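You operate a simulated robot arm through the tools that you are given. There is no shell and no other tool. Be economical: measure what you need, move in short steps, check, and stop when the job is done.

You run a simulated robot arm. Do the job below in one go: nothing can be reset, and whatever is moved stays where it is left.

Task
Gauge the grey and black guide rollers, then stand the matching end cap on the bigger one.
Fine: both rollers back in their spots, jaw open.

It is judged by the outcome, as a careful person would: the job done as asked, and still so three seconds after it is handed in. It fails if anything else is knocked over, pushed out of place, dropped, spilled or broken. A push-on lid holds only when it is set on centred and level and pressed home; a screw cap is set on level and turned clockwise until tight.

Robot
A 6-joint arm with a two-finger parallel gripper, fixed in place. Base frame: the origin is at the foot of the arm, x ahead of it, y to its left, z up; the work surface is at about z = 860. Lengths are in mm, angles in rad, forces in N, time in s.
With the tool pointing down near the work surface it reaches from about 240 to 640 mm from the base axis. Its first joint turns from -1.152 to 1.152 rad. Payload 2.7 kg.
The TCP is the grasp point between the finger pads, 23 mm short of the fingertips. In the tool frame z runs along the fingers and y along their closing line. Largest opening 94 mm; finger width 38, thickness 10; the body of the gripper, 54 by 96 mm, starts 39 mm behind the TCP.
Orientation is that of the tool frame in the base frame, as a unit quaternion [x, y, z, w]. With the fingers straight down and closing along the base's y, the tool's x points along the base's -x, its y along +y and its z along -z.

Tools
- The arm moves only by the tool send_rows. Its argument "series" is a list that holds one entry, the list of rows, each a list of 7 numbers: the shift along the tool's x, y, z in mm, then the turn, a rotation vector about the tool's x, y, z in rad, then the gripper command, from -1 (shut) to 1 (fully open), values between in proportion. In form: [[[x, y, z, ax, ay, az, hand], ...]]. A call has 1 to 10 rows; each row shifts and turns the commanded pose from where the row before left it, along the tool's axes as they then stand. Each row takes 0.2 s and may step no farther than 50 mm and 0.15 rad from the row before; otherwise, or with a gripper value out of range, the whole call is refused. Where a pose cannot be reached the arm comes as near as it can. A force on the tool above 50 N (or 10 N above the force at the start of the call, whichever is more), or a blocked arm, ends the call early, and 0.2 s more pass. Each finger travels about 45 mm/s and halts on what it meets, pressing with about 42 N; the grip force reading is that of the motor and also rises with nothing between the fingers. The clock runs only during rows and for 0.2 s after the last one: add rows that do not move to give the fingers time. It gives the time, the measured TCP pose, the force on the tool (base axes), the opening and the grip force at its end, in the units of the frame above (readings bear some noise), with the torque about the TCP (base axes, N m) and any sound that the robot's microphone picked up, and new pictures: "views" is both (left out), scene, wrist or none.
- Cameras (640 x 400 px; columns grow to the right, rows downward): "scene" is fixed at [60.6, -418.9, 1416.7]; the picture's right is [0.89, -0.46, 0.00], its down [-0.20, -0.38, -0.90] and it looks along [0.42, 0.80, -0.43] (base axes); focal length 364 px, centre (320, 200). "wrist" rides on the gripper at [87, 16, -74] in the tool frame; the picture's right is [-0.18, 0.98, 0.00], its down [-0.58, -0.11, -0.81] and it looks along [-0.79, -0.15, 0.59] (tool axes); focal length 243 px, centre (320, 200). There is no depth. A picture from a camera that has moved, and an enlarged one, comes with that camera's place and axes in the base frame and with its lens.
- close_up(camera, box): a new picture of the part [left, top, right, bottom] of that camera's present view, enlarged. No time passes.
- job_done(): hands the job in; it is judged then, once.

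Go step by step. Nothing tells you positions but the pictures and the camera data: compare them with the known pose of the tool, close in by small moves and look again before you grip or let go. The budget is 120 turns and 200 pictures, counting those below and the enlarged ones. Unless the task says otherwise, let go and move clear before handing in, and close with one line.

The tools are called after ">>>" by a JSON object that holds its "name" and its "arguments". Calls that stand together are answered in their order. send_rows: Moves the arm, as the interface text tells. Its arguments: {"type":"object","properties":{"series":{"type":"array","items":{"type":"array","items":{"type":"array","items":{"type":"number"}}}},"views":{"type":"string","enum":["both","scene","wrist","none"]}},"required":["series"]} The other tools are called the same way: close_up (camera, box) takes an enlarged picture of a part of a camera's view; job_done () hands the job in.

At the start:

```text
time_s: 0.0
eef_pos: [414.4, 123.1, 1125.4]
tool_rot: [-0.001, 1.0, 0.001, -0.001]
ft_force: [-0.1, -0.4, -0.2]
moment: [-0.01, 0.0, -0.04]
width: 94.0
gripper_force: 0.0
```

scene: 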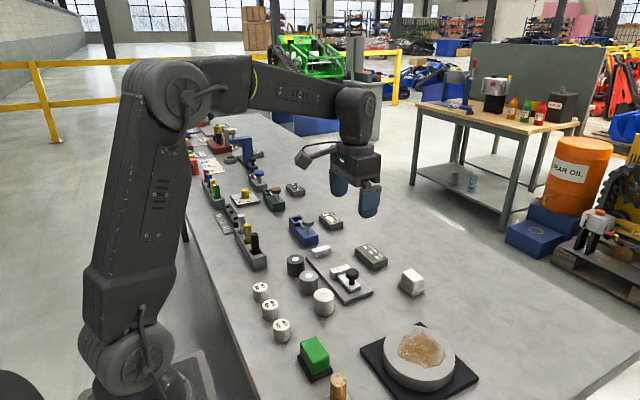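
wrist: 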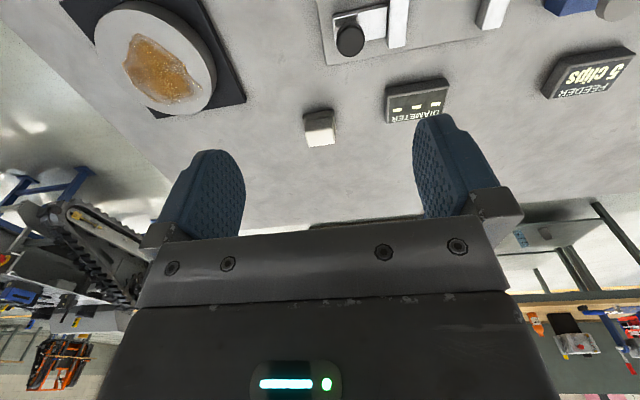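

I see a bench with rollers, caps and what looks like a sliding gauge next to a "DIAMETER" readout. I'll take enlarged pictures first.

>>> {"name": "close_up", "arguments": {"camera": "scene", "box": [240, 230, 400, 350]}}

>>> {"name": "close_up", "arguments": {"camera": "scene", "box": [300, 200, 440, 300]}}

>>> {"name": "close_up", "arguments": {"camera": "scene", "box": [180, 130, 340, 270]}}

>>> {"name": "close_up", "arguments": {"camera": "wrist", "box": [280, 0, 640, 150]}}

```text
3.33 times, centred on (320, 290) of scene
camera zoom: at [60.6, -418.9, 1416.7], right [0.89, -0.46, 0.0], down [-0.2, -0.38, -0.9], along [0.42, 0.8, -0.43], focal length 1214 px, centre (320, -100)
```

zoom: 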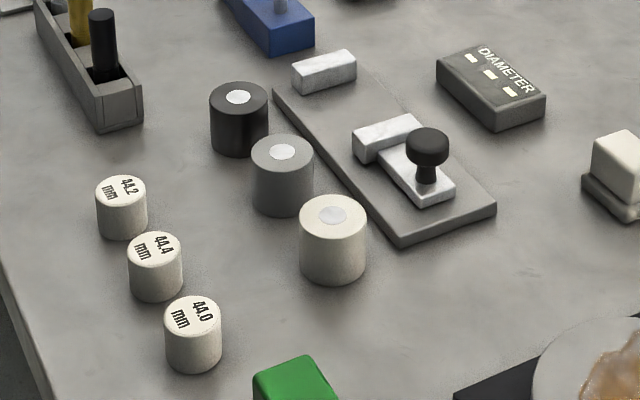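

```text
4.00 times, centred on (370, 250) of scene
camera zoom: at [60.6, -418.9, 1416.7], right [0.89, -0.46, 0.0], down [-0.2, -0.38, -0.9], along [0.42, 0.8, -0.43], focal length 1457 px, centre (120, 0)
```

zoom: 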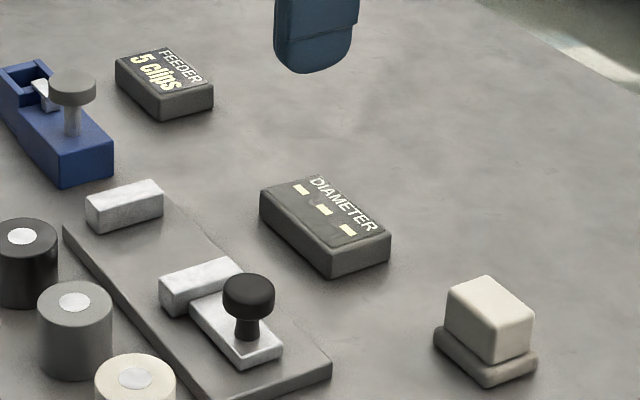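

```text
2.86 times, centred on (260, 200) of scene
camera zoom: at [60.6, -418.9, 1416.7], right [0.89, -0.46, 0.0], down [-0.2, -0.38, -0.9], along [0.42, 0.8, -0.43], focal length 1040 px, centre (491, 200)
```

zoom: 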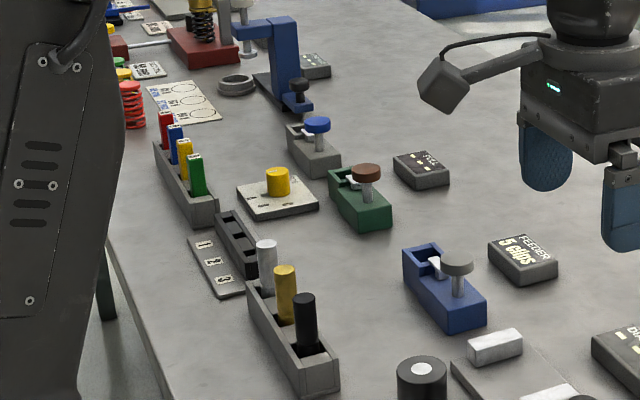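

```text
1.78 times, centred on (460, 75) of wrist
camera zoom: at [328.5, 140.0, 1200.1], right [0.18, 0.98, 0.0], down [0.58, -0.11, 0.81], along [0.79, -0.15, -0.59], focal length 431 px, centre (71, 422)
```

zoom: 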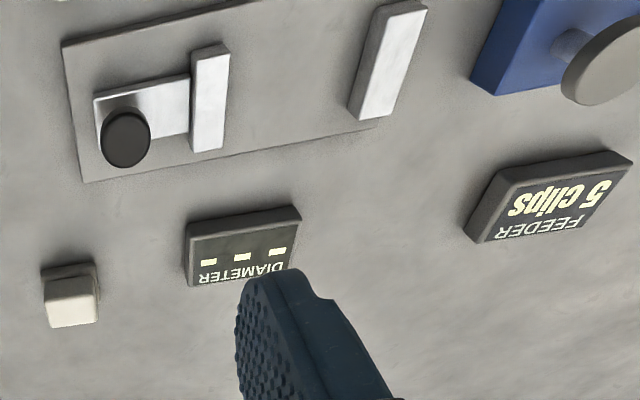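

The two rollers to gauge stand near x≈350: black at y≈274, grey at y≈199. The gauge lies along y at x≈434, and the caps are near x≈240. I'll turn the tool 90° so the fingers close along x.

>>> {"name": "send_rows", "arguments": {"series": [[[0, 0, 0, 0, 0, -0.15, 1], [0, 0, 0, 0, 0, -0.15, 1], [0, 0, 0, 0, 0, -0.15, 1], [0, 0, 0, 0, 0, -0.15, 1], [0, 0, 0, 0, 0, -0.15, 1], [0, 0, 0, 0, 0, -0.15, 1], [0, 0, 0, 0, 0, -0.15, 1], [0, 0, 0, 0, 0, -0.15, 1], [0, 0, 0, 0, 0, -0.15, 1], [0, 0, 0, 0, 0, -0.15, 1]]], "views": "wrist"}}

```text
time_s: 2.2
eef_pos: [415.0, 123.1, 1124.5]
tool_rot: [-0.683, 0.73, 0.0, 0.0]
ft_force: [-0.4, 0.3, -0.8]
moment: [0.01, 0.03, 0.01]
width: 93.9
gripper_force: 0.2
camera wrist: at [393.2, 38.6, 1200.3], right [-0.97, 0.25, 0.0], down [0.15, 0.57, 0.81], along [0.2, 0.78, -0.59], focal length 243 px, centre (320, 200)
```

wrist: 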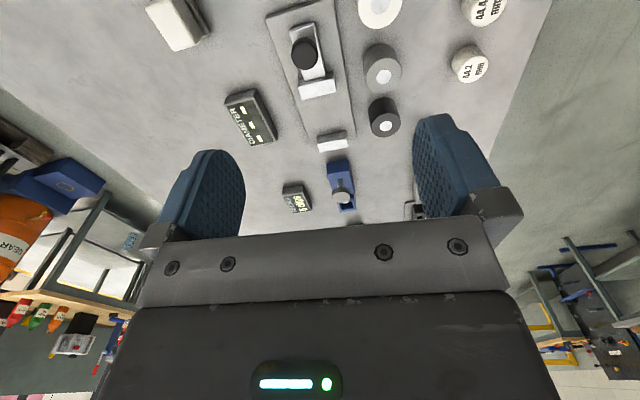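

The turn worked, and tool x now runs along −y with tool y along −x. Next I finish the turn and go above the grey roller with the fingers narrowed to about 66 mm.

>>> {"name": "send_rows", "arguments": {"series": [[[0, 0, 0, 0, 0, -0.0698, 0.4], [-38, 32, 0, 0, 0, 0, 0.4], [-38, 32.5, 0, 0, 0, 0, 0.4], [0, 0, 45, 0, 0, 0, 0.4], [0, 0, 45, 0, 0, 0, 0.4], [0, 0, 45, 0, 0, 0, 0.4], [0, 0, 30, 0, 0, 0, 0.4], [0, 0, 0, 0, 0, 0, 0.4]]]}}

```text
time_s: 4.0
eef_pos: [351.1, 201.0, 957.9]
tool_rot: [0.707, -0.707, 0.0, 0.0]
ft_force: [0.4, -0.4, 0.3]
moment: [-0.02, 0.02, 0.03]
width: 65.9
gripper_force: 0.0
camera wrist: at [335.4, 114.0, 1033.5], right [-0.98, 0.18, 0.0], down [0.11, 0.58, 0.81], along [0.15, 0.79, -0.59], focal length 243 px, centre (320, 200)
```

scene: 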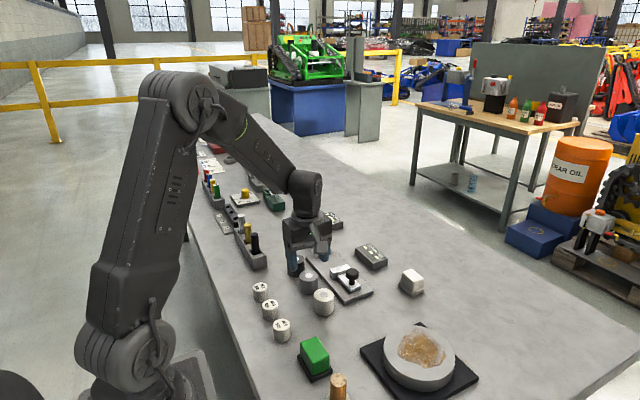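
wrist: 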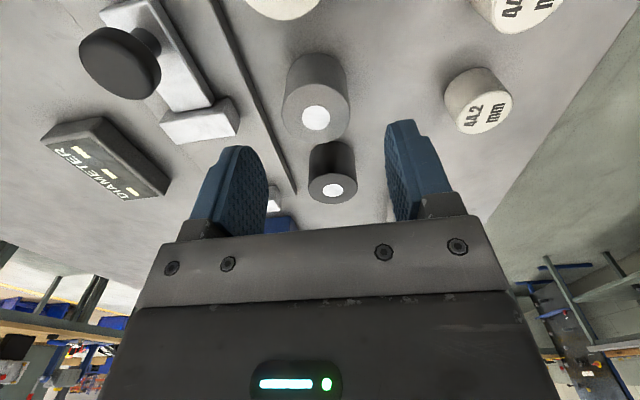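

I'm above the grey roller and will measure its centre more closely.

>>> {"name": "close_up", "arguments": {"camera": "wrist", "box": [236, 40, 396, 140]}}

>>> {"name": "close_up", "arguments": {"camera": "scene", "box": [270, 240, 398, 320]}}

```text
4.00 times, centred on (316, 90) of wrist
camera zoom: at [335.4, 114.0, 1033.5], right [-0.98, 0.18, 0.0], down [0.11, 0.58, 0.81], along [0.15, 0.79, -0.59], focal length 970 px, centre (336, 640)
```

zoom: 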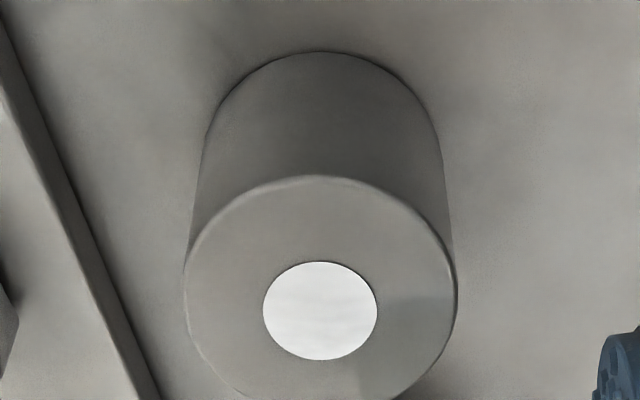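

```text
5.00 times, centred on (334, 280) of scene
camera zoom: at [60.6, -418.9, 1416.7], right [0.89, -0.46, 0.0], down [-0.2, -0.38, -0.9], along [0.42, 0.8, -0.43], focal length 1821 px, centre (250, -200)
```

zoom: 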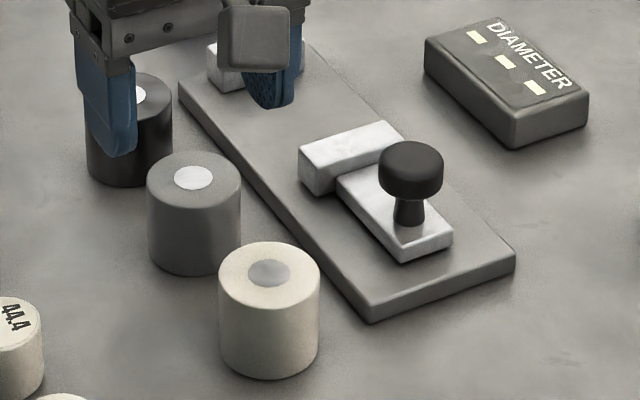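

The wrist camera puts the grey roller's centre at about (355.5, 206), with its top near z 899. I'll centre over it and go down to z≈910, then check.

>>> {"name": "send_rows", "arguments": {"series": [[[-5, -4.4, 0, 0, 0, 0, 0.4], [0, 0, 25, 0, 0, 0, 0.4], [0, 0, 23, 0, 0, 0, 0.4], [0, 0, 0, 0, 0, 0, 0.4]]]}}

```text
time_s: 5.0
eef_pos: [356.0, 206.1, 910.3]
tool_rot: [0.707, -0.707, 0.0, 0.0]
ft_force: [0.4, 0.2, 0.5]
moment: [0.01, -0.02, 0.0]
width: 65.6
gripper_force: 0.0
camera wrist: at [340.3, 118.9, 985.3], right [-0.98, 0.18, 0.0], down [0.11, 0.58, 0.81], along [0.15, 0.79, -0.59], focal length 243 px, centre (320, 200)
```

scene: 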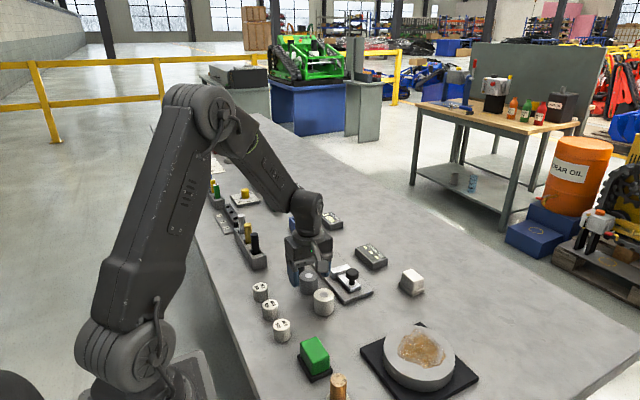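
wrist: 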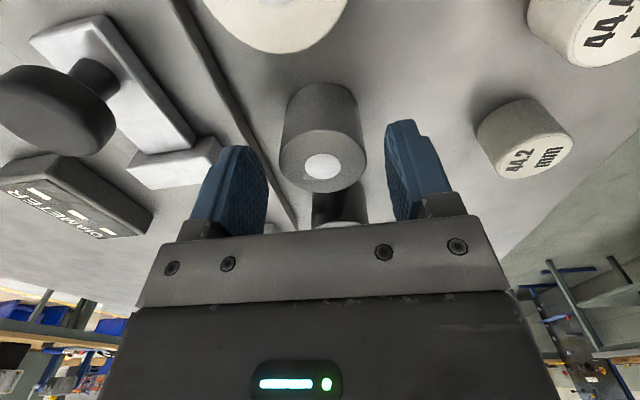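

The roller is centred between the fingers. I narrow to about 56 mm to clear the gauge plate, go down to z≈888 and grip.

>>> {"name": "send_rows", "arguments": {"series": [[[0, 0, 0, 0, 0, 0, 0.2], [0, 0, 11, 0, 0, 0, 0.2], [0, 0, 11, 0, 0, 0, 0.2], [0, 0, 0, 0, 0, 0, 0.2]]], "views": "wrist"}}

>>> {"name": "send_rows", "arguments": {"series": [[[0, 0, 0, 0, 0, 0, -0.1], [0, 0, 0, 0, 0, 0, -0.3], [0, 0, 0, 0, 0, 0, -0.3]]], "views": "wrist"}}

```text
time_s: 6.0
eef_pos: [354.8, 205.0, 888.8]
tool_rot: [-0.707, 0.707, 0.0, 0.0]
ft_force: [-0.5, 0.1, 0.5]
moment: [0.0, -0.01, -0.03]
width: 56.4
gripper_force: 0.0
camera wrist: at [339.2, 119.2, 964.2], right [-0.98, 0.18, 0.0], down [0.11, 0.58, 0.81], along [0.15, 0.79, -0.59], focal length 243 px, centre (320, 200)
```

wrist: 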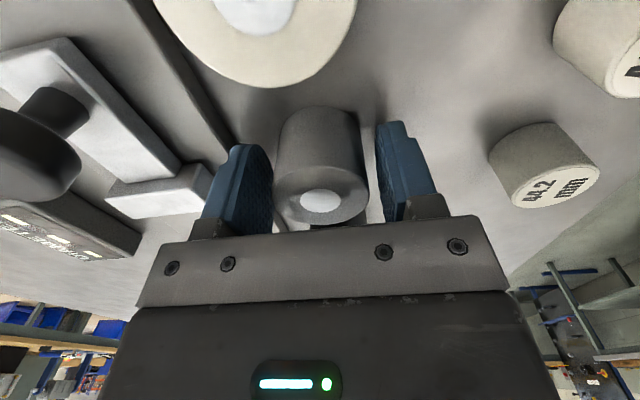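

```text
time_s: 6.8
eef_pos: [355.2, 204.5, 888.0]
tool_rot: [0.708, -0.706, -0.001, 0.0]
ft_force: [-0.1, -0.1, 0.4]
moment: [0.01, 0.03, -0.01]
width: 43.1
gripper_force: 42.0
camera wrist: at [339.2, 119.2, 964.3], right [-0.98, 0.18, 0.0], down [0.11, 0.58, 0.81], along [0.15, 0.79, -0.59], focal length 243 px, centre (320, 200)
```

wrist: 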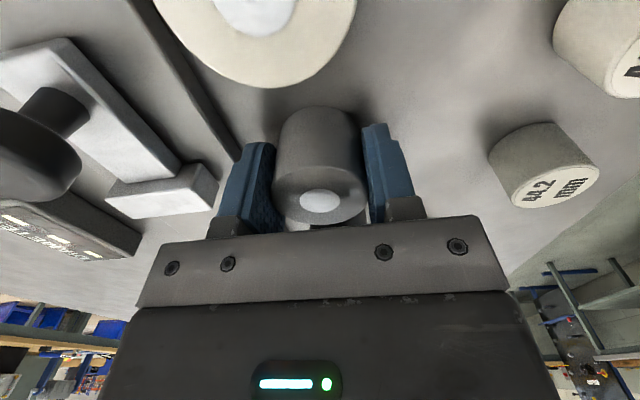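

Gripped at about 43 mm. I lift it and carry it over the gauge gap to look.

>>> {"name": "send_rows", "arguments": {"series": [[[0, 0, -30, 0, 0, 0, -0.3], [0, 0, -30, 0, 0, 0, -0.3], [0, 0, -25, 0, 0, 0, -0.3], [0, -40, 0, 0, 0, 0, -0.3], [0, -42, 0, 0, 0, 0, -0.3], [0, 0, 0, 0, 0, 0, -0.3]]]}}

```text
time_s: 8.2
eef_pos: [435.3, 202.6, 975.4]
tool_rot: [-0.706, 0.708, 0.0, 0.0]
ft_force: [0.2, 0.1, -2.3]
moment: [0.0, -0.01, 0.01]
width: 43.0
gripper_force: 41.6
camera wrist: at [419.2, 117.0, 1050.2], right [-0.98, 0.18, 0.0], down [0.11, 0.58, 0.81], along [0.15, 0.79, -0.59], focal length 243 px, centre (320, 200)
```

scene: 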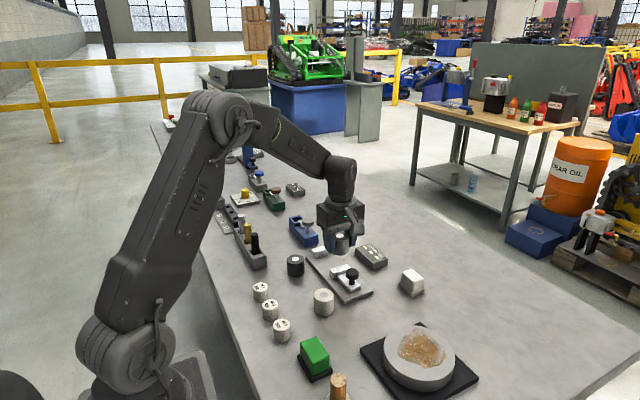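
wrist: 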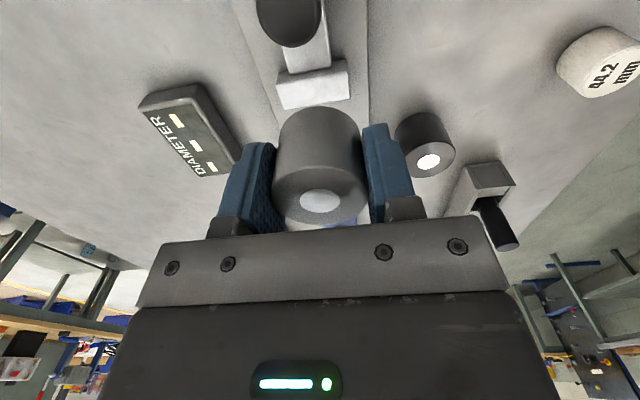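

>>> {"name": "close_up", "arguments": {"camera": "wrist", "box": [220, 0, 412, 120]}}

>>> {"name": "close_up", "arguments": {"camera": "scene", "box": [280, 230, 408, 310]}}

```text
3.33 times, centred on (316, 60) of wrist
camera zoom: at [419.2, 117.0, 1050.2], right [-0.98, 0.18, 0.0], down [0.11, 0.58, 0.81], along [0.15, 0.79, -0.59], focal length 809 px, centre (333, 667)
```

zoom: 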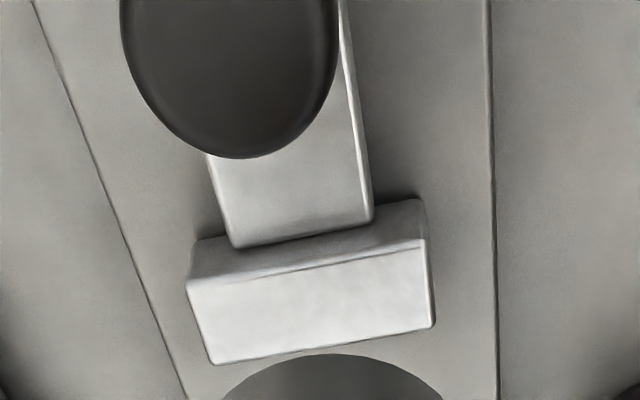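

```text
5.00 times, centred on (344, 270) of scene
camera zoom: at [60.6, -418.9, 1416.7], right [0.89, -0.46, 0.0], down [-0.2, -0.38, -0.9], along [0.42, 0.8, -0.43], focal length 1821 px, centre (200, -150)
```

zoom: 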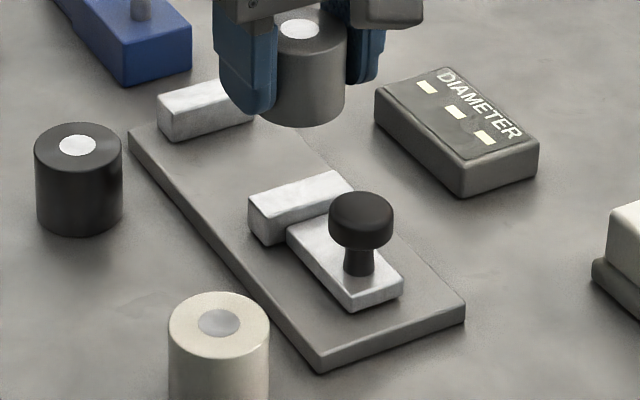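

The slider jaw face is at y≈216, the anvil face at y≈297, the gauge centre at x≈441 and the plate top at z≈870. I'll move to (441, 262), go most of the way down, and check.

>>> {"name": "send_rows", "arguments": {"series": [[[-29, -2.9, 0, 0, 0, 0, -0.3], [-29, -2.9, 0, 0, 0, 0, -0.3], [0, 0, 35, 0, 0, 0, -0.3], [0, 0, 30, 0, 0, 0, -0.3], [0, 0, 0, 0, 0, 0, -0.3]]]}}

```text
time_s: 9.4
eef_pos: [441.3, 262.1, 910.6]
tool_rot: [0.707, -0.707, -0.001, 0.0]
ft_force: [0.1, 0.2, -3.1]
moment: [-0.01, -0.02, 0.01]
width: 43.0
gripper_force: 42.0
camera wrist: at [425.5, 175.2, 985.7], right [-0.98, 0.18, 0.0], down [0.11, 0.58, 0.81], along [0.15, 0.79, -0.59], focal length 243 px, centre (320, 200)
```

scene: 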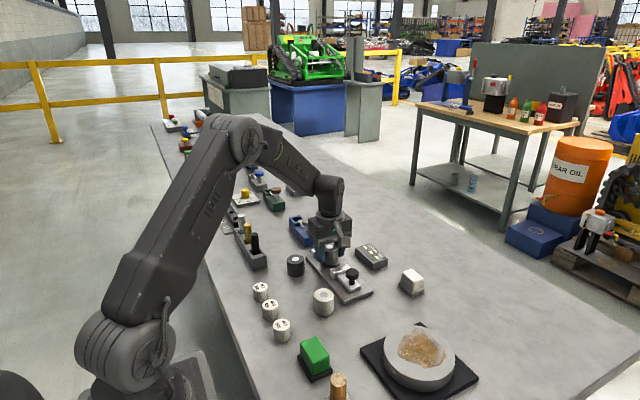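
wrist: 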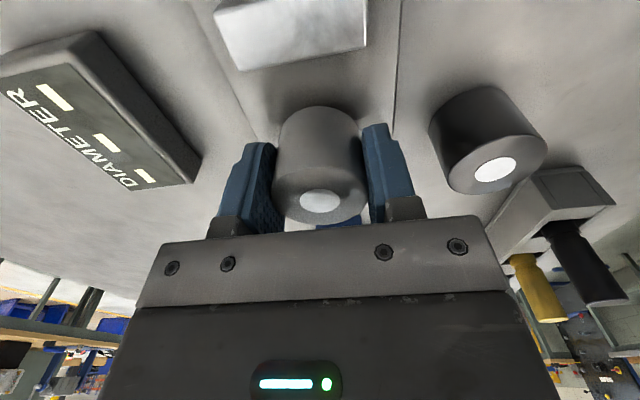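

>>> {"name": "close_up", "arguments": {"camera": "scene", "box": [290, 220, 390, 300]}}

```text
5.00 times, centred on (340, 260) of scene
camera zoom: at [60.6, -418.9, 1416.7], right [0.89, -0.46, 0.0], down [-0.2, -0.38, -0.9], along [0.42, 0.8, -0.43], focal length 1821 px, centre (220, -100)
```

zoom: 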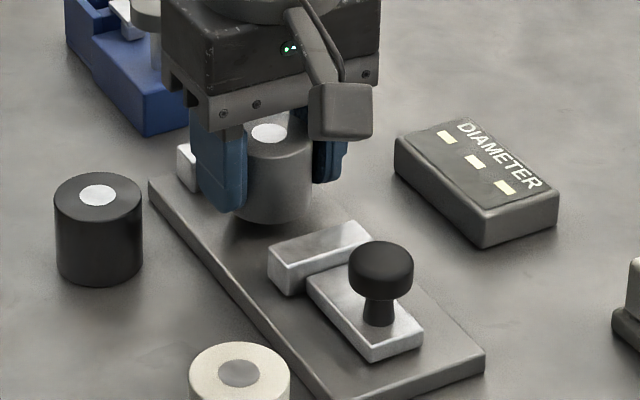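

The roller hangs clear between anvil and jaw. I lower it gently to the plate.

>>> {"name": "send_rows", "arguments": {"series": [[[0, 0, 4, 0, 0, 0, -0.3], [0, 0, 3, 0, 0, 0, -0.3], [0, 0, 2, 0, 0, 0, -0.3], [0, 0, 1, 0, 0, 0, -0.3], [0, 0, 0, 0, 0, 0, -0.3]]], "views": "none"}}

```text
time_s: 10.6
eef_pos: [441.7, 261.4, 900.3]
tool_rot: [-0.707, 0.707, 0.0, 0.002]
ft_force: [-5.9, -2.1, 13.7]
moment: [-0.11, 0.41, 0.02]
width: 43.4
gripper_force: 42.2
```

It touches the plate (13.7 N up). I'll open a little and look.

>>> {"name": "send_rows", "arguments": {"series": [[[0, 0, -0.5, 0, 0, 0, -0.1], [0, 0, 0, 0, 0, 0, 0.25], [0, 0, 0, 0, 0, 0, 0.25], [0, 0, -30, 0, 0, 0, 0.25], [0, 0, -40, 0, 0, 0, 0.25], [0, 0, 0, 0, 0, 0, 0.25]]]}}

```text
time_s: 12.0
eef_pos: [442.4, 261.8, 970.4]
tool_rot: [0.708, -0.707, -0.001, 0.0]
ft_force: [0.1, 0.0, 0.7]
moment: [-0.01, -0.01, 0.0]
width: 58.6
gripper_force: 0.0
camera wrist: at [425.3, 176.0, 1045.1], right [-0.98, 0.18, 0.0], down [0.11, 0.58, 0.81], along [0.15, 0.79, -0.59], focal length 243 px, centre (320, 200)
```

scene: 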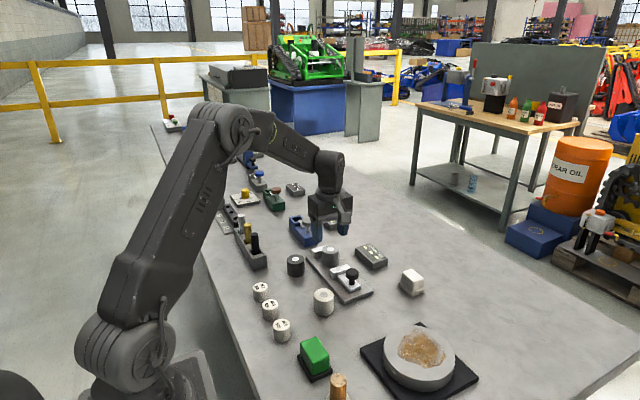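
wrist: 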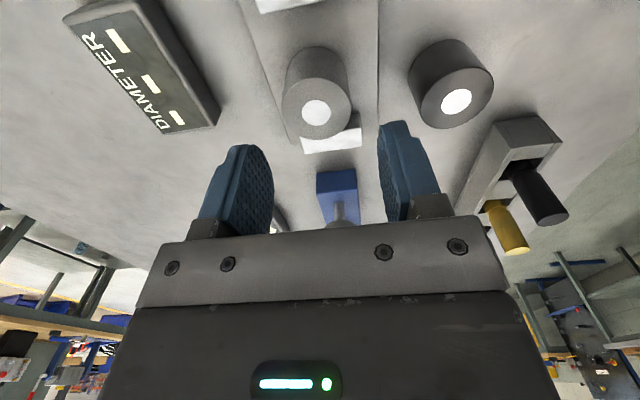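

The grey roller stands in the gap. Now I go above the slider knob.

>>> {"name": "send_rows", "arguments": {"series": [[[40, 0, 0, 0, 0, 0, 0.25], [40, 0, 0, 0, 0, 0, 0.25], [37, 0, 0, 0, 0, 0, 0.25], [0, 0, 0, 0, 0, 0, 0.25]]]}}

>>> {"name": "close_up", "arguments": {"camera": "scene", "box": [290, 230, 410, 310]}}

>>> {"name": "close_up", "arguments": {"camera": "wrist", "box": [220, 40, 412, 160]}}

```text
time_s: 13.0
eef_pos: [442.5, 143.9, 970.8]
tool_rot: [-0.706, 0.708, 0.0, 0.001]
ft_force: [0.1, 0.0, 0.3]
moment: [-0.03, 0.01, -0.02]
width: 58.8
gripper_force: 0.1
camera wrist: at [426.5, 58.2, 1046.4], right [-0.98, 0.18, 0.0], down [0.11, 0.58, 0.81], along [0.15, 0.79, -0.59], focal length 243 px, centre (320, 200)
```

scene: 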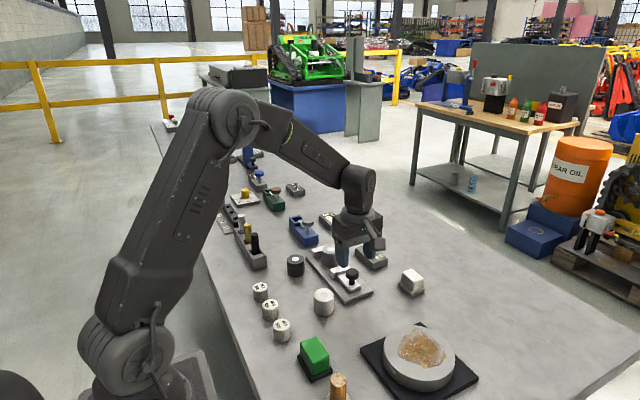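
wrist: 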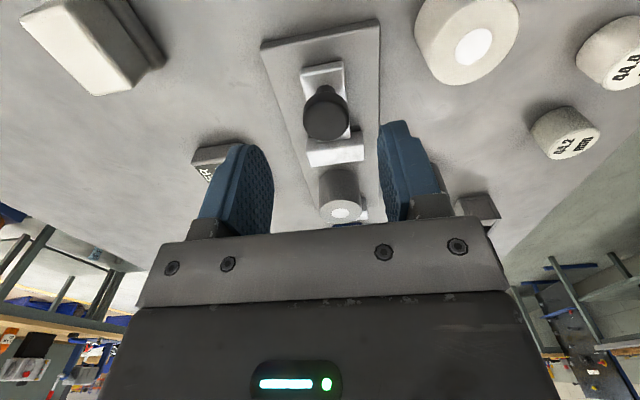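

```text
5.00 times, centred on (350, 270) of scene
camera zoom: at [60.6, -419.0, 1416.7], right [0.89, -0.46, 0.0], down [-0.2, -0.38, -0.9], along [0.42, 0.8, -0.43], focal length 1821 px, centre (170, -150)
```

zoom: 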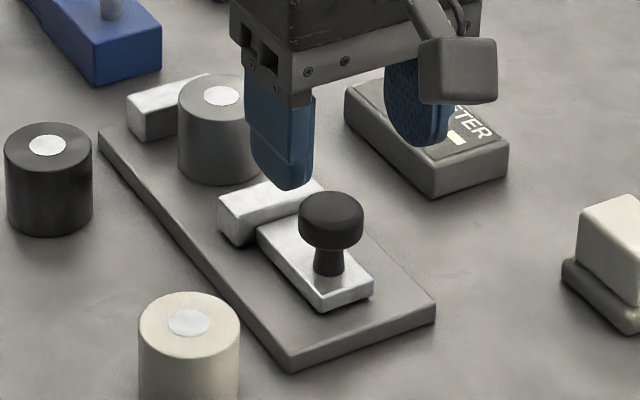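

```text
3.33 times, centred on (316, 100) of wrist
camera zoom: at [426.5, 58.2, 1046.4], right [-0.98, 0.18, 0.0], down [0.11, 0.58, 0.81], along [0.15, 0.79, -0.59], focal length 809 px, centre (333, 533)
```

zoom: 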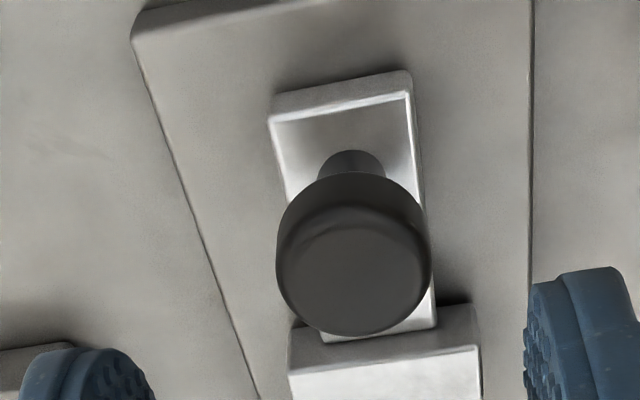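

The knob is centred near (441, 155) with its top at z≈912 and a diameter of about 30. I align, go down to z≈906 and close on it.

>>> {"name": "send_rows", "arguments": {"series": [[[-9.5, 1.5, 0, 0, 0, 0, 0.25], [0, 0, 35, 0, 0, 0, 0.25], [0, 0, 29, 0, 0, 0, 0.25], [0, 0, 0, 0, 0, 0, 0.25]]]}}

>>> {"name": "close_up", "arguments": {"camera": "scene", "box": [290, 230, 410, 310]}}

```text
time_s: 14.0
eef_pos: [444.5, 154.9, 906.3]
tool_rot: [-0.707, 0.708, 0.001, 0.001]
ft_force: [0.3, -0.3, 0.3]
moment: [0.0, -0.01, 0.0]
width: 58.9
gripper_force: 0.0
camera wrist: at [426.8, 68.7, 981.3], right [-0.98, 0.18, 0.0], down [0.11, 0.58, 0.81], along [0.15, 0.79, -0.59], focal length 243 px, centre (320, 200)
```

scene: 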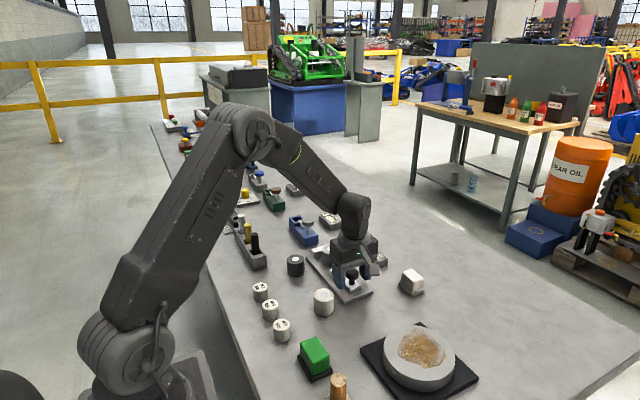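
wrist: 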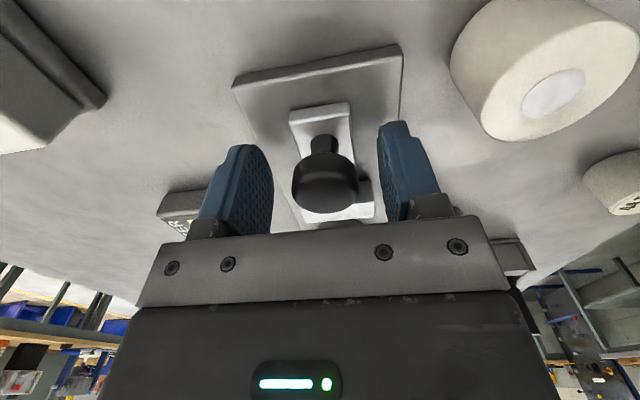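

```text
5.00 times, centred on (350, 270) of scene
camera zoom: at [60.6, -418.9, 1416.7], right [0.89, -0.46, 0.0], down [-0.2, -0.38, -0.9], along [0.42, 0.8, -0.43], focal length 1821 px, centre (170, -150)
```

zoom: 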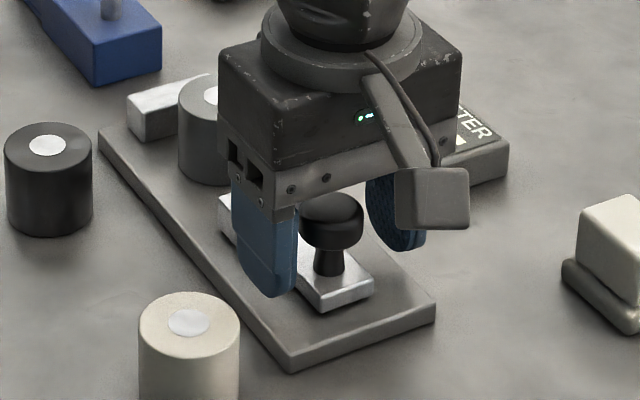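

>>> {"name": "send_rows", "arguments": {"series": [[[0, 1.2, 0, 0, 0, 0, 0.0], [0, 0, 0, 0, 0, 0, -0.5], [0, 0, 0, 0, 0, 0, -0.5], [0, 0, 0, 0, 0, 0, -0.5]]], "views": "wrist"}}

```text
time_s: 15.0
eef_pos: [440.1, 155.9, 906.6]
tool_rot: [-0.707, 0.707, 0.001, -0.001]
ft_force: [-10.3, 1.2, 0.7]
moment: [0.03, -0.12, 0.18]
width: 29.9
gripper_force: 45.1
camera wrist: at [424.2, 69.2, 981.2], right [-0.98, 0.18, 0.0], down [0.11, 0.58, 0.81], along [0.15, 0.79, -0.59], focal length 243 px, centre (320, 200)
```

wrist: 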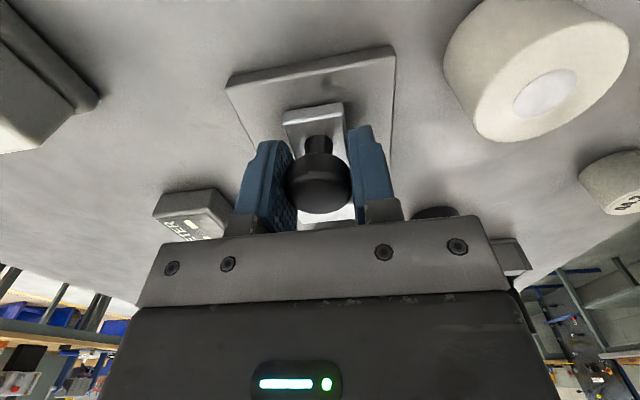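

Knob held. I'll ease the side load and slide the jaw toward the anvil, watching the force.

>>> {"name": "send_rows", "arguments": {"series": [[[-5, 1, 0, 0, 0, 0, -0.5], [-6, 0, 0, 0, 0, 0, -0.5], [-6, 0, 0, 0, 0, 0, -0.5], [-5, 0, 0, 0, 0, 0, -0.5], [-4, 0, 0, 0, 0, 0, -0.5], [-3, 0, 0, 0, 0, 0, -0.5], [-3, 0, 0, 0, 0, 0, -0.5], [0, 0, 0, 0, 0, 0, -0.5]]]}}

>>> {"name": "close_up", "arguments": {"camera": "scene", "box": [290, 220, 410, 300]}}

```text
time_s: 16.8
eef_pos: [440.8, 188.5, 906.4]
tool_rot: [-0.707, 0.707, 0.0, 0.001]
ft_force: [16.7, -1.1, -13.9]
moment: [-0.55, -0.34, 0.38]
width: 29.9
gripper_force: 44.8
camera wrist: at [423.8, 102.1, 981.2], right [-0.98, 0.18, 0.0], down [0.11, 0.58, 0.81], along [0.15, 0.79, -0.59], focal length 243 px, centre (320, 200)
```

scene: 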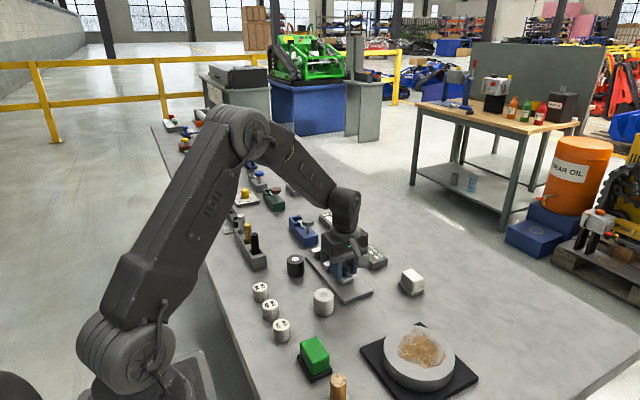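
wrist: 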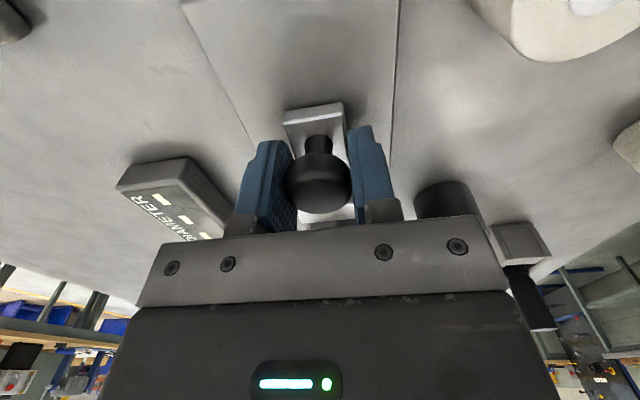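

```text
5.00 times, centred on (350, 260) of scene
camera zoom: at [61.2, -418.9, 1416.7], right [0.89, -0.46, 0.0], down [-0.2, -0.38, -0.9], along [0.42, 0.8, -0.43], focal length 1821 px, centre (170, -100)
```

zoom: 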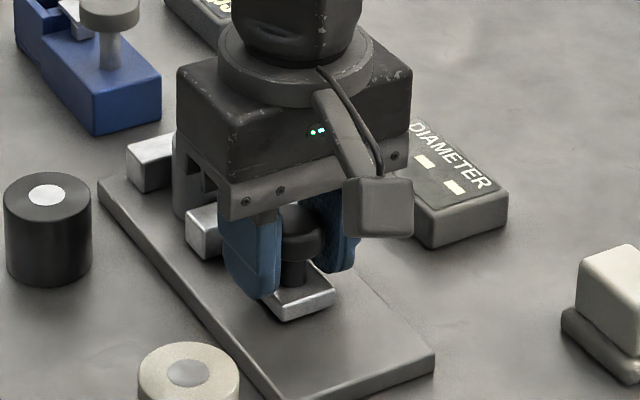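

The jaw has moved 33 mm and is nearly home. I'll ease the side loads and go on in small steps.

>>> {"name": "send_rows", "arguments": {"series": [[[0, -0.6, 0.5, 0, 0, 0, -0.5], [-1.5, 0, 0, 0, 0, 0, -0.5], [-1.5, 0, 0, 0, 0, 0, -0.5], [-1, 0, 0, 0, 0, 0, -0.5], [0, 0, 0, 0, 0, 0, -0.5]]], "views": "wrist"}}

>>> {"name": "close_up", "arguments": {"camera": "wrist", "box": [100, 140, 260, 240]}}

```text
time_s: 18.0
eef_pos: [439.8, 191.5, 904.6]
tool_rot: [-0.707, 0.707, 0.0, 0.001]
ft_force: [6.7, -7.4, -1.6]
moment: [0.81, -0.08, 0.48]
width: 29.9
gripper_force: 44.4
camera wrist: at [423.9, 105.3, 981.2], right [-0.98, 0.18, 0.0], down [0.11, 0.58, 0.81], along [0.15, 0.79, -0.59], focal length 243 px, centre (320, 200)
```

wrist: 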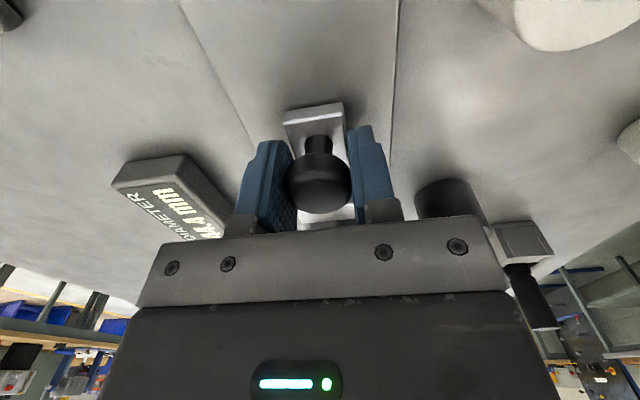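

```text
4.00 times, centred on (180, 190) of wrist
camera zoom: at [423.9, 105.3, 981.2], right [-0.98, 0.18, 0.0], down [0.11, 0.58, 0.81], along [0.15, 0.79, -0.59], focal length 970 px, centre (880, 240)
```

zoom: 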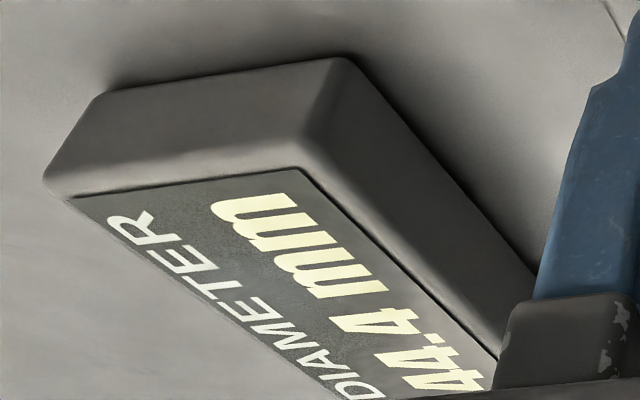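

The display shows 44.4 mm. I'll press slightly more to check the reading is steady.

>>> {"name": "send_rows", "arguments": {"series": [[[-1, -0.3, 0, 0, 0, 0, -0.5], [-0.5, 0, 0, 0, 0, 0, -0.5], [0, 0, 0, 0, 0, 0, -0.5]]], "views": "scene"}}

>>> {"name": "close_up", "arguments": {"camera": "wrist", "box": [100, 140, 260, 240]}}

>>> {"name": "close_up", "arguments": {"camera": "scene", "box": [290, 220, 410, 300]}}

```text
time_s: 18.8
eef_pos: [439.1, 191.8, 906.6]
tool_rot: [-0.707, 0.708, 0.001, 0.0]
ft_force: [-3.4, -18.1, 13.8]
moment: [0.44, -0.09, 0.48]
width: 29.8
gripper_force: 44.3
```

scene: 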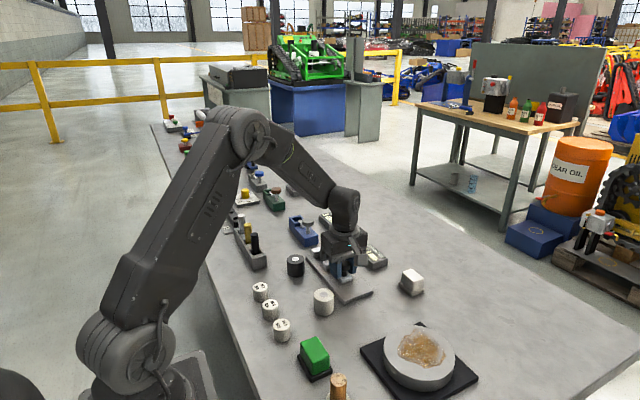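

```text
4.00 times, centred on (180, 190) of wrist
camera zoom: at [424.1, 105.7, 981.4], right [-0.98, 0.18, 0.0], down [0.11, 0.58, 0.81], along [0.15, 0.79, -0.59], focal length 970 px, centre (880, 240)
```

zoom: 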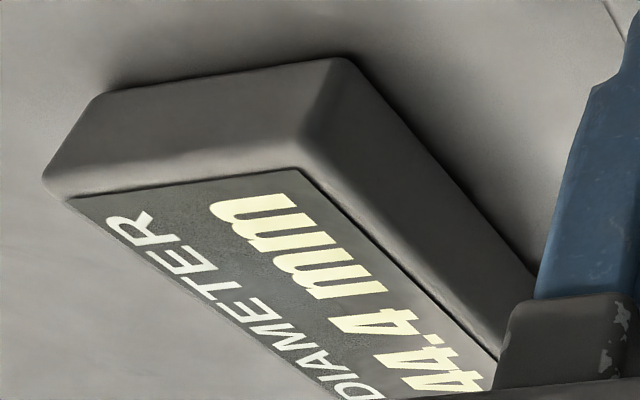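

```text
5.00 times, centred on (350, 260) of scene
camera zoom: at [60.3, -419.5, 1416.6], right [0.89, -0.46, 0.0], down [-0.2, -0.38, -0.9], along [0.42, 0.8, -0.43], focal length 1821 px, centre (170, -100)
```

zoom: 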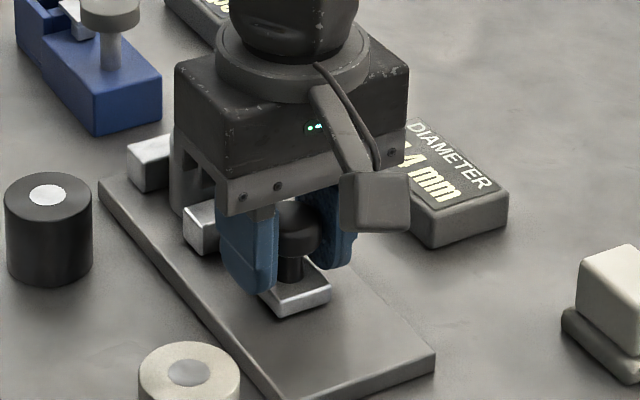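

Steady at 44.4 mm for grey. I pull the jaw back open to where it was.

>>> {"name": "send_rows", "arguments": {"series": [[[5, 0, 0.3, 0, 0, 0, -0.5], [7, 0, 0, 0, 0, 0, -0.5], [8, 0, 0, 0, 0, 0, -0.5], [8, 0, 0, 0, 0, 0, -0.5], [6, 0, 0, 0, 0, 0, -0.5], [3.5, 0, 0, 0, 0, 0, -0.5], [0, 0, 0, 0, 0, 0, -0.5]]]}}

>>> {"name": "close_up", "arguments": {"camera": "scene", "box": [290, 220, 410, 300]}}

```text
time_s: 20.4
eef_pos: [439.9, 154.9, 906.2]
tool_rot: [0.707, -0.707, 0.001, -0.002]
ft_force: [9.9, 9.4, 4.4]
moment: [0.1, 0.17, 0.0]
width: 29.7
gripper_force: 45.2
camera wrist: at [423.7, 69.1, 980.9], right [-0.98, 0.18, 0.0], down [0.11, 0.58, 0.81], along [0.15, 0.79, -0.59], focal length 243 px, centre (320, 200)
```

scene: 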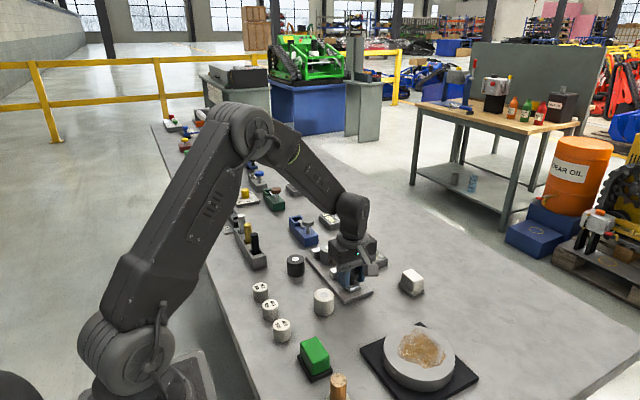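
wrist: 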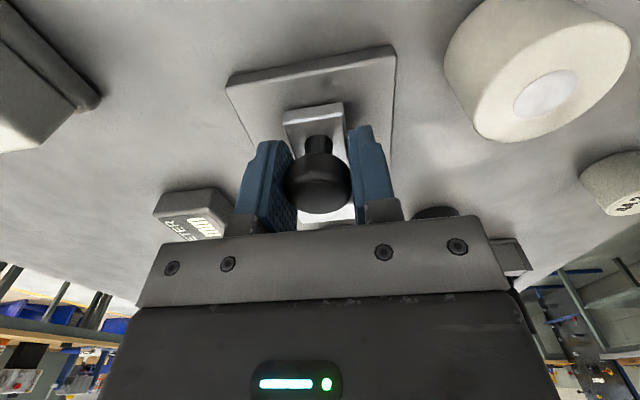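

```text
5.00 times, centred on (350, 260) of scene
camera zoom: at [60.8, -418.7, 1416.8], right [0.89, -0.46, 0.0], down [-0.2, -0.38, -0.9], along [0.42, 0.8, -0.43], focal length 1821 px, centre (170, -100)
```

zoom: 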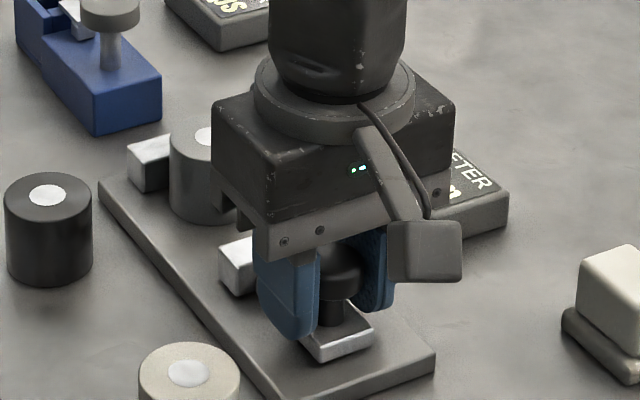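

The jaw is back. I release the knob, rise and go above the grey roller.

>>> {"name": "send_rows", "arguments": {"series": [[[0, 0, 0, 0, 0, 0, -0.1], [0, 0, 0, 0, 0, 0, 0.25], [0, 0, 0, 0, 0, 0, 0.25], [0, 0, -35, 0, 0, 0, 0.25], [0, 0, -30, 0, 0, 0, 0.25], [-40, 0, 0, 0, 0, 0, 0.25], [-40, 0, 0, 0, 0, 0, 0.25], [-39, 0, 0, 0, 0, 0, 0.25], [0, 0, 0, 0, 0, 0, 0.25]]]}}

>>> {"name": "close_up", "arguments": {"camera": "wrist", "box": [236, 40, 396, 140]}}

>>> {"name": "close_up", "arguments": {"camera": "scene", "box": [300, 220, 420, 300]}}

```text
time_s: 22.4
eef_pos: [439.1, 273.5, 971.1]
tool_rot: [-0.707, 0.708, 0.0, 0.001]
ft_force: [0.1, -0.9, -0.1]
moment: [-0.03, 0.05, 0.02]
width: 59.0
gripper_force: 0.1
camera wrist: at [423.2, 186.2, 1045.0], right [-0.98, 0.18, 0.0], down [0.11, 0.58, 0.81], along [0.15, 0.79, -0.59], focal length 243 px, centre (320, 200)
```

scene: 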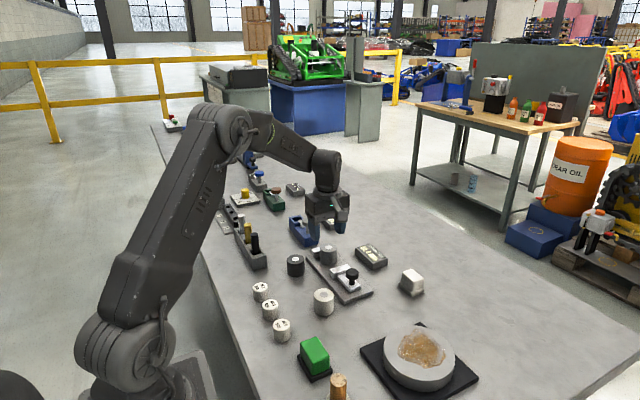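
wrist: 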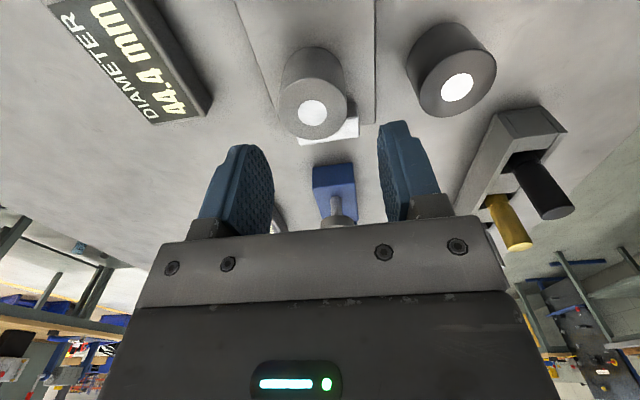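

```text
4.00 times, centred on (316, 90) of wrist
camera zoom: at [423.2, 186.2, 1045.0], right [-0.98, 0.18, 0.0], down [0.11, 0.58, 0.81], along [0.15, 0.79, -0.59], focal length 970 px, centre (336, 640)
```

zoom: 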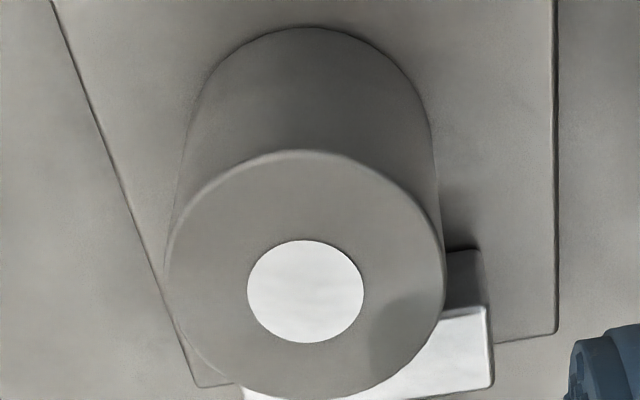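

```text
5.00 times, centred on (360, 260) of scene
camera zoom: at [60.6, -418.9, 1416.7], right [0.89, -0.46, 0.0], down [-0.2, -0.38, -0.9], along [0.42, 0.8, -0.43], focal length 1821 px, centre (120, -100)
```

zoom: 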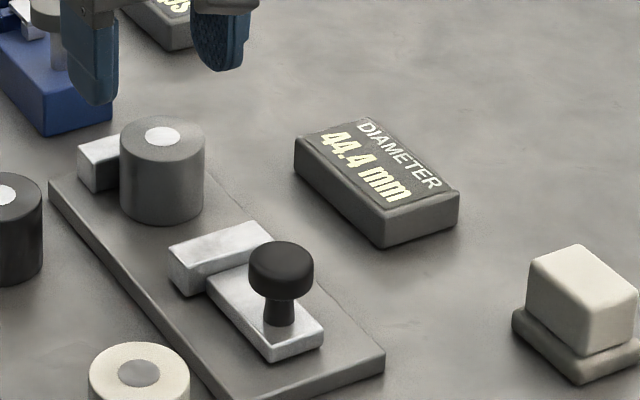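

The jaw is open and the display holds 44.4. The grey roller is now at about (445, 275) against the anvil. I'll grip it 3 mm off-centre in y to keep the fingers clear of the anvil.

>>> {"name": "send_rows", "arguments": {"series": [[[1.2, -5.7, 0, 0, 0, 0, 0.25], [0, 0, 35, 0, 0, 0, 0.25], [0, 0, 10, 0, 0, 0, 0.25], [0, 0, 0, 0, 0, 0, 0.25]]]}}

>>> {"name": "close_up", "arguments": {"camera": "scene", "box": [290, 220, 410, 300]}}

```text
time_s: 23.4
eef_pos: [443.5, 271.8, 925.9]
tool_rot: [0.707, -0.707, -0.001, -0.002]
ft_force: [-0.1, 0.2, -0.2]
moment: [-0.03, -0.05, -0.02]
width: 59.1
gripper_force: 0.0
camera wrist: at [427.2, 185.7, 1000.9], right [-0.98, 0.18, 0.0], down [0.11, 0.58, 0.81], along [0.15, 0.79, -0.59], focal length 243 px, centre (320, 200)
```

scene: 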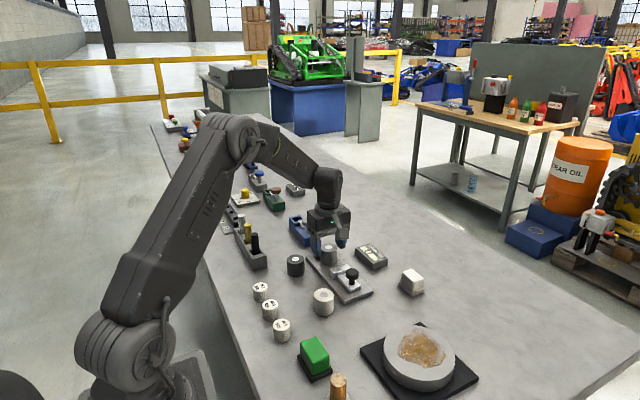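
wrist: 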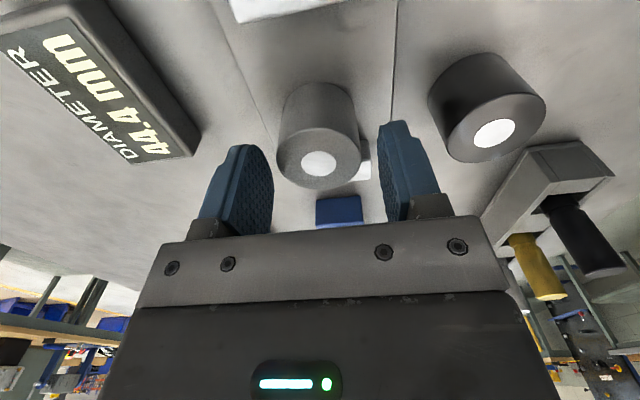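

```text
5.00 times, centred on (350, 260) of scene
camera zoom: at [60.6, -418.9, 1416.7], right [0.89, -0.46, 0.0], down [-0.2, -0.38, -0.9], along [0.42, 0.8, -0.43], focal length 1821 px, centre (170, -100)
```

zoom: 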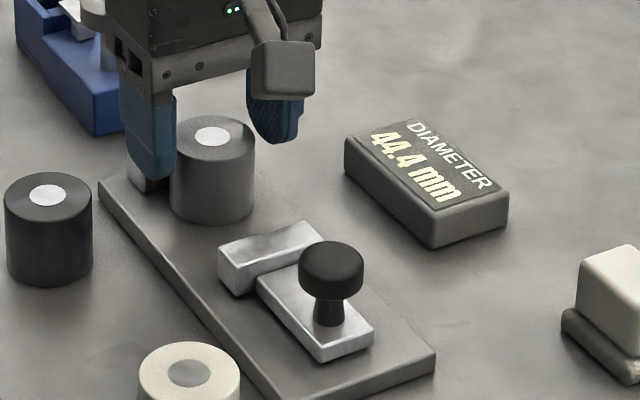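

>>> {"name": "send_rows", "arguments": {"series": [[[0, -1.7, 12, 0, 0, 0, 0.25], [0, 0, 12, 0, 0, 0, 0.25], [0, 0, 0, 0, 0, 0, 0.25], [0, 0, 0, 0, 0, 0, 0.0], [0, 0, 0, 0, 0, 0, -0.3], [0, 0, 0, 0, 0, 0, -0.3]]], "views": "wrist"}}

```text
time_s: 24.8
eef_pos: [446.8, 272.1, 900.5]
tool_rot: [-0.707, 0.707, 0.0, 0.0]
ft_force: [0.2, 0.0, 0.3]
moment: [0.0, 0.01, -0.06]
width: 43.2
gripper_force: 42.2
camera wrist: at [431.0, 186.2, 976.5], right [-0.98, 0.18, 0.0], down [0.11, 0.58, 0.81], along [0.15, 0.79, -0.59], focal length 243 px, centre (320, 200)
```

wrist: 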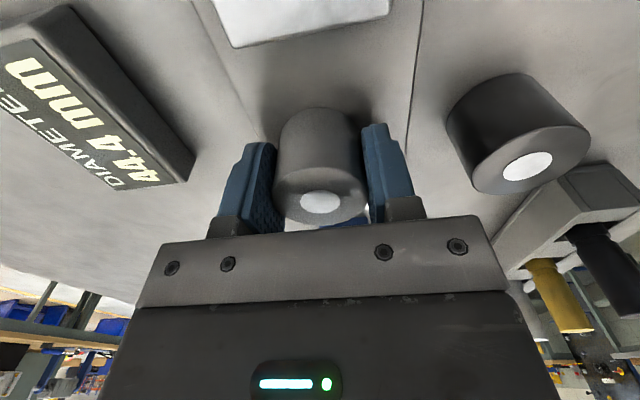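

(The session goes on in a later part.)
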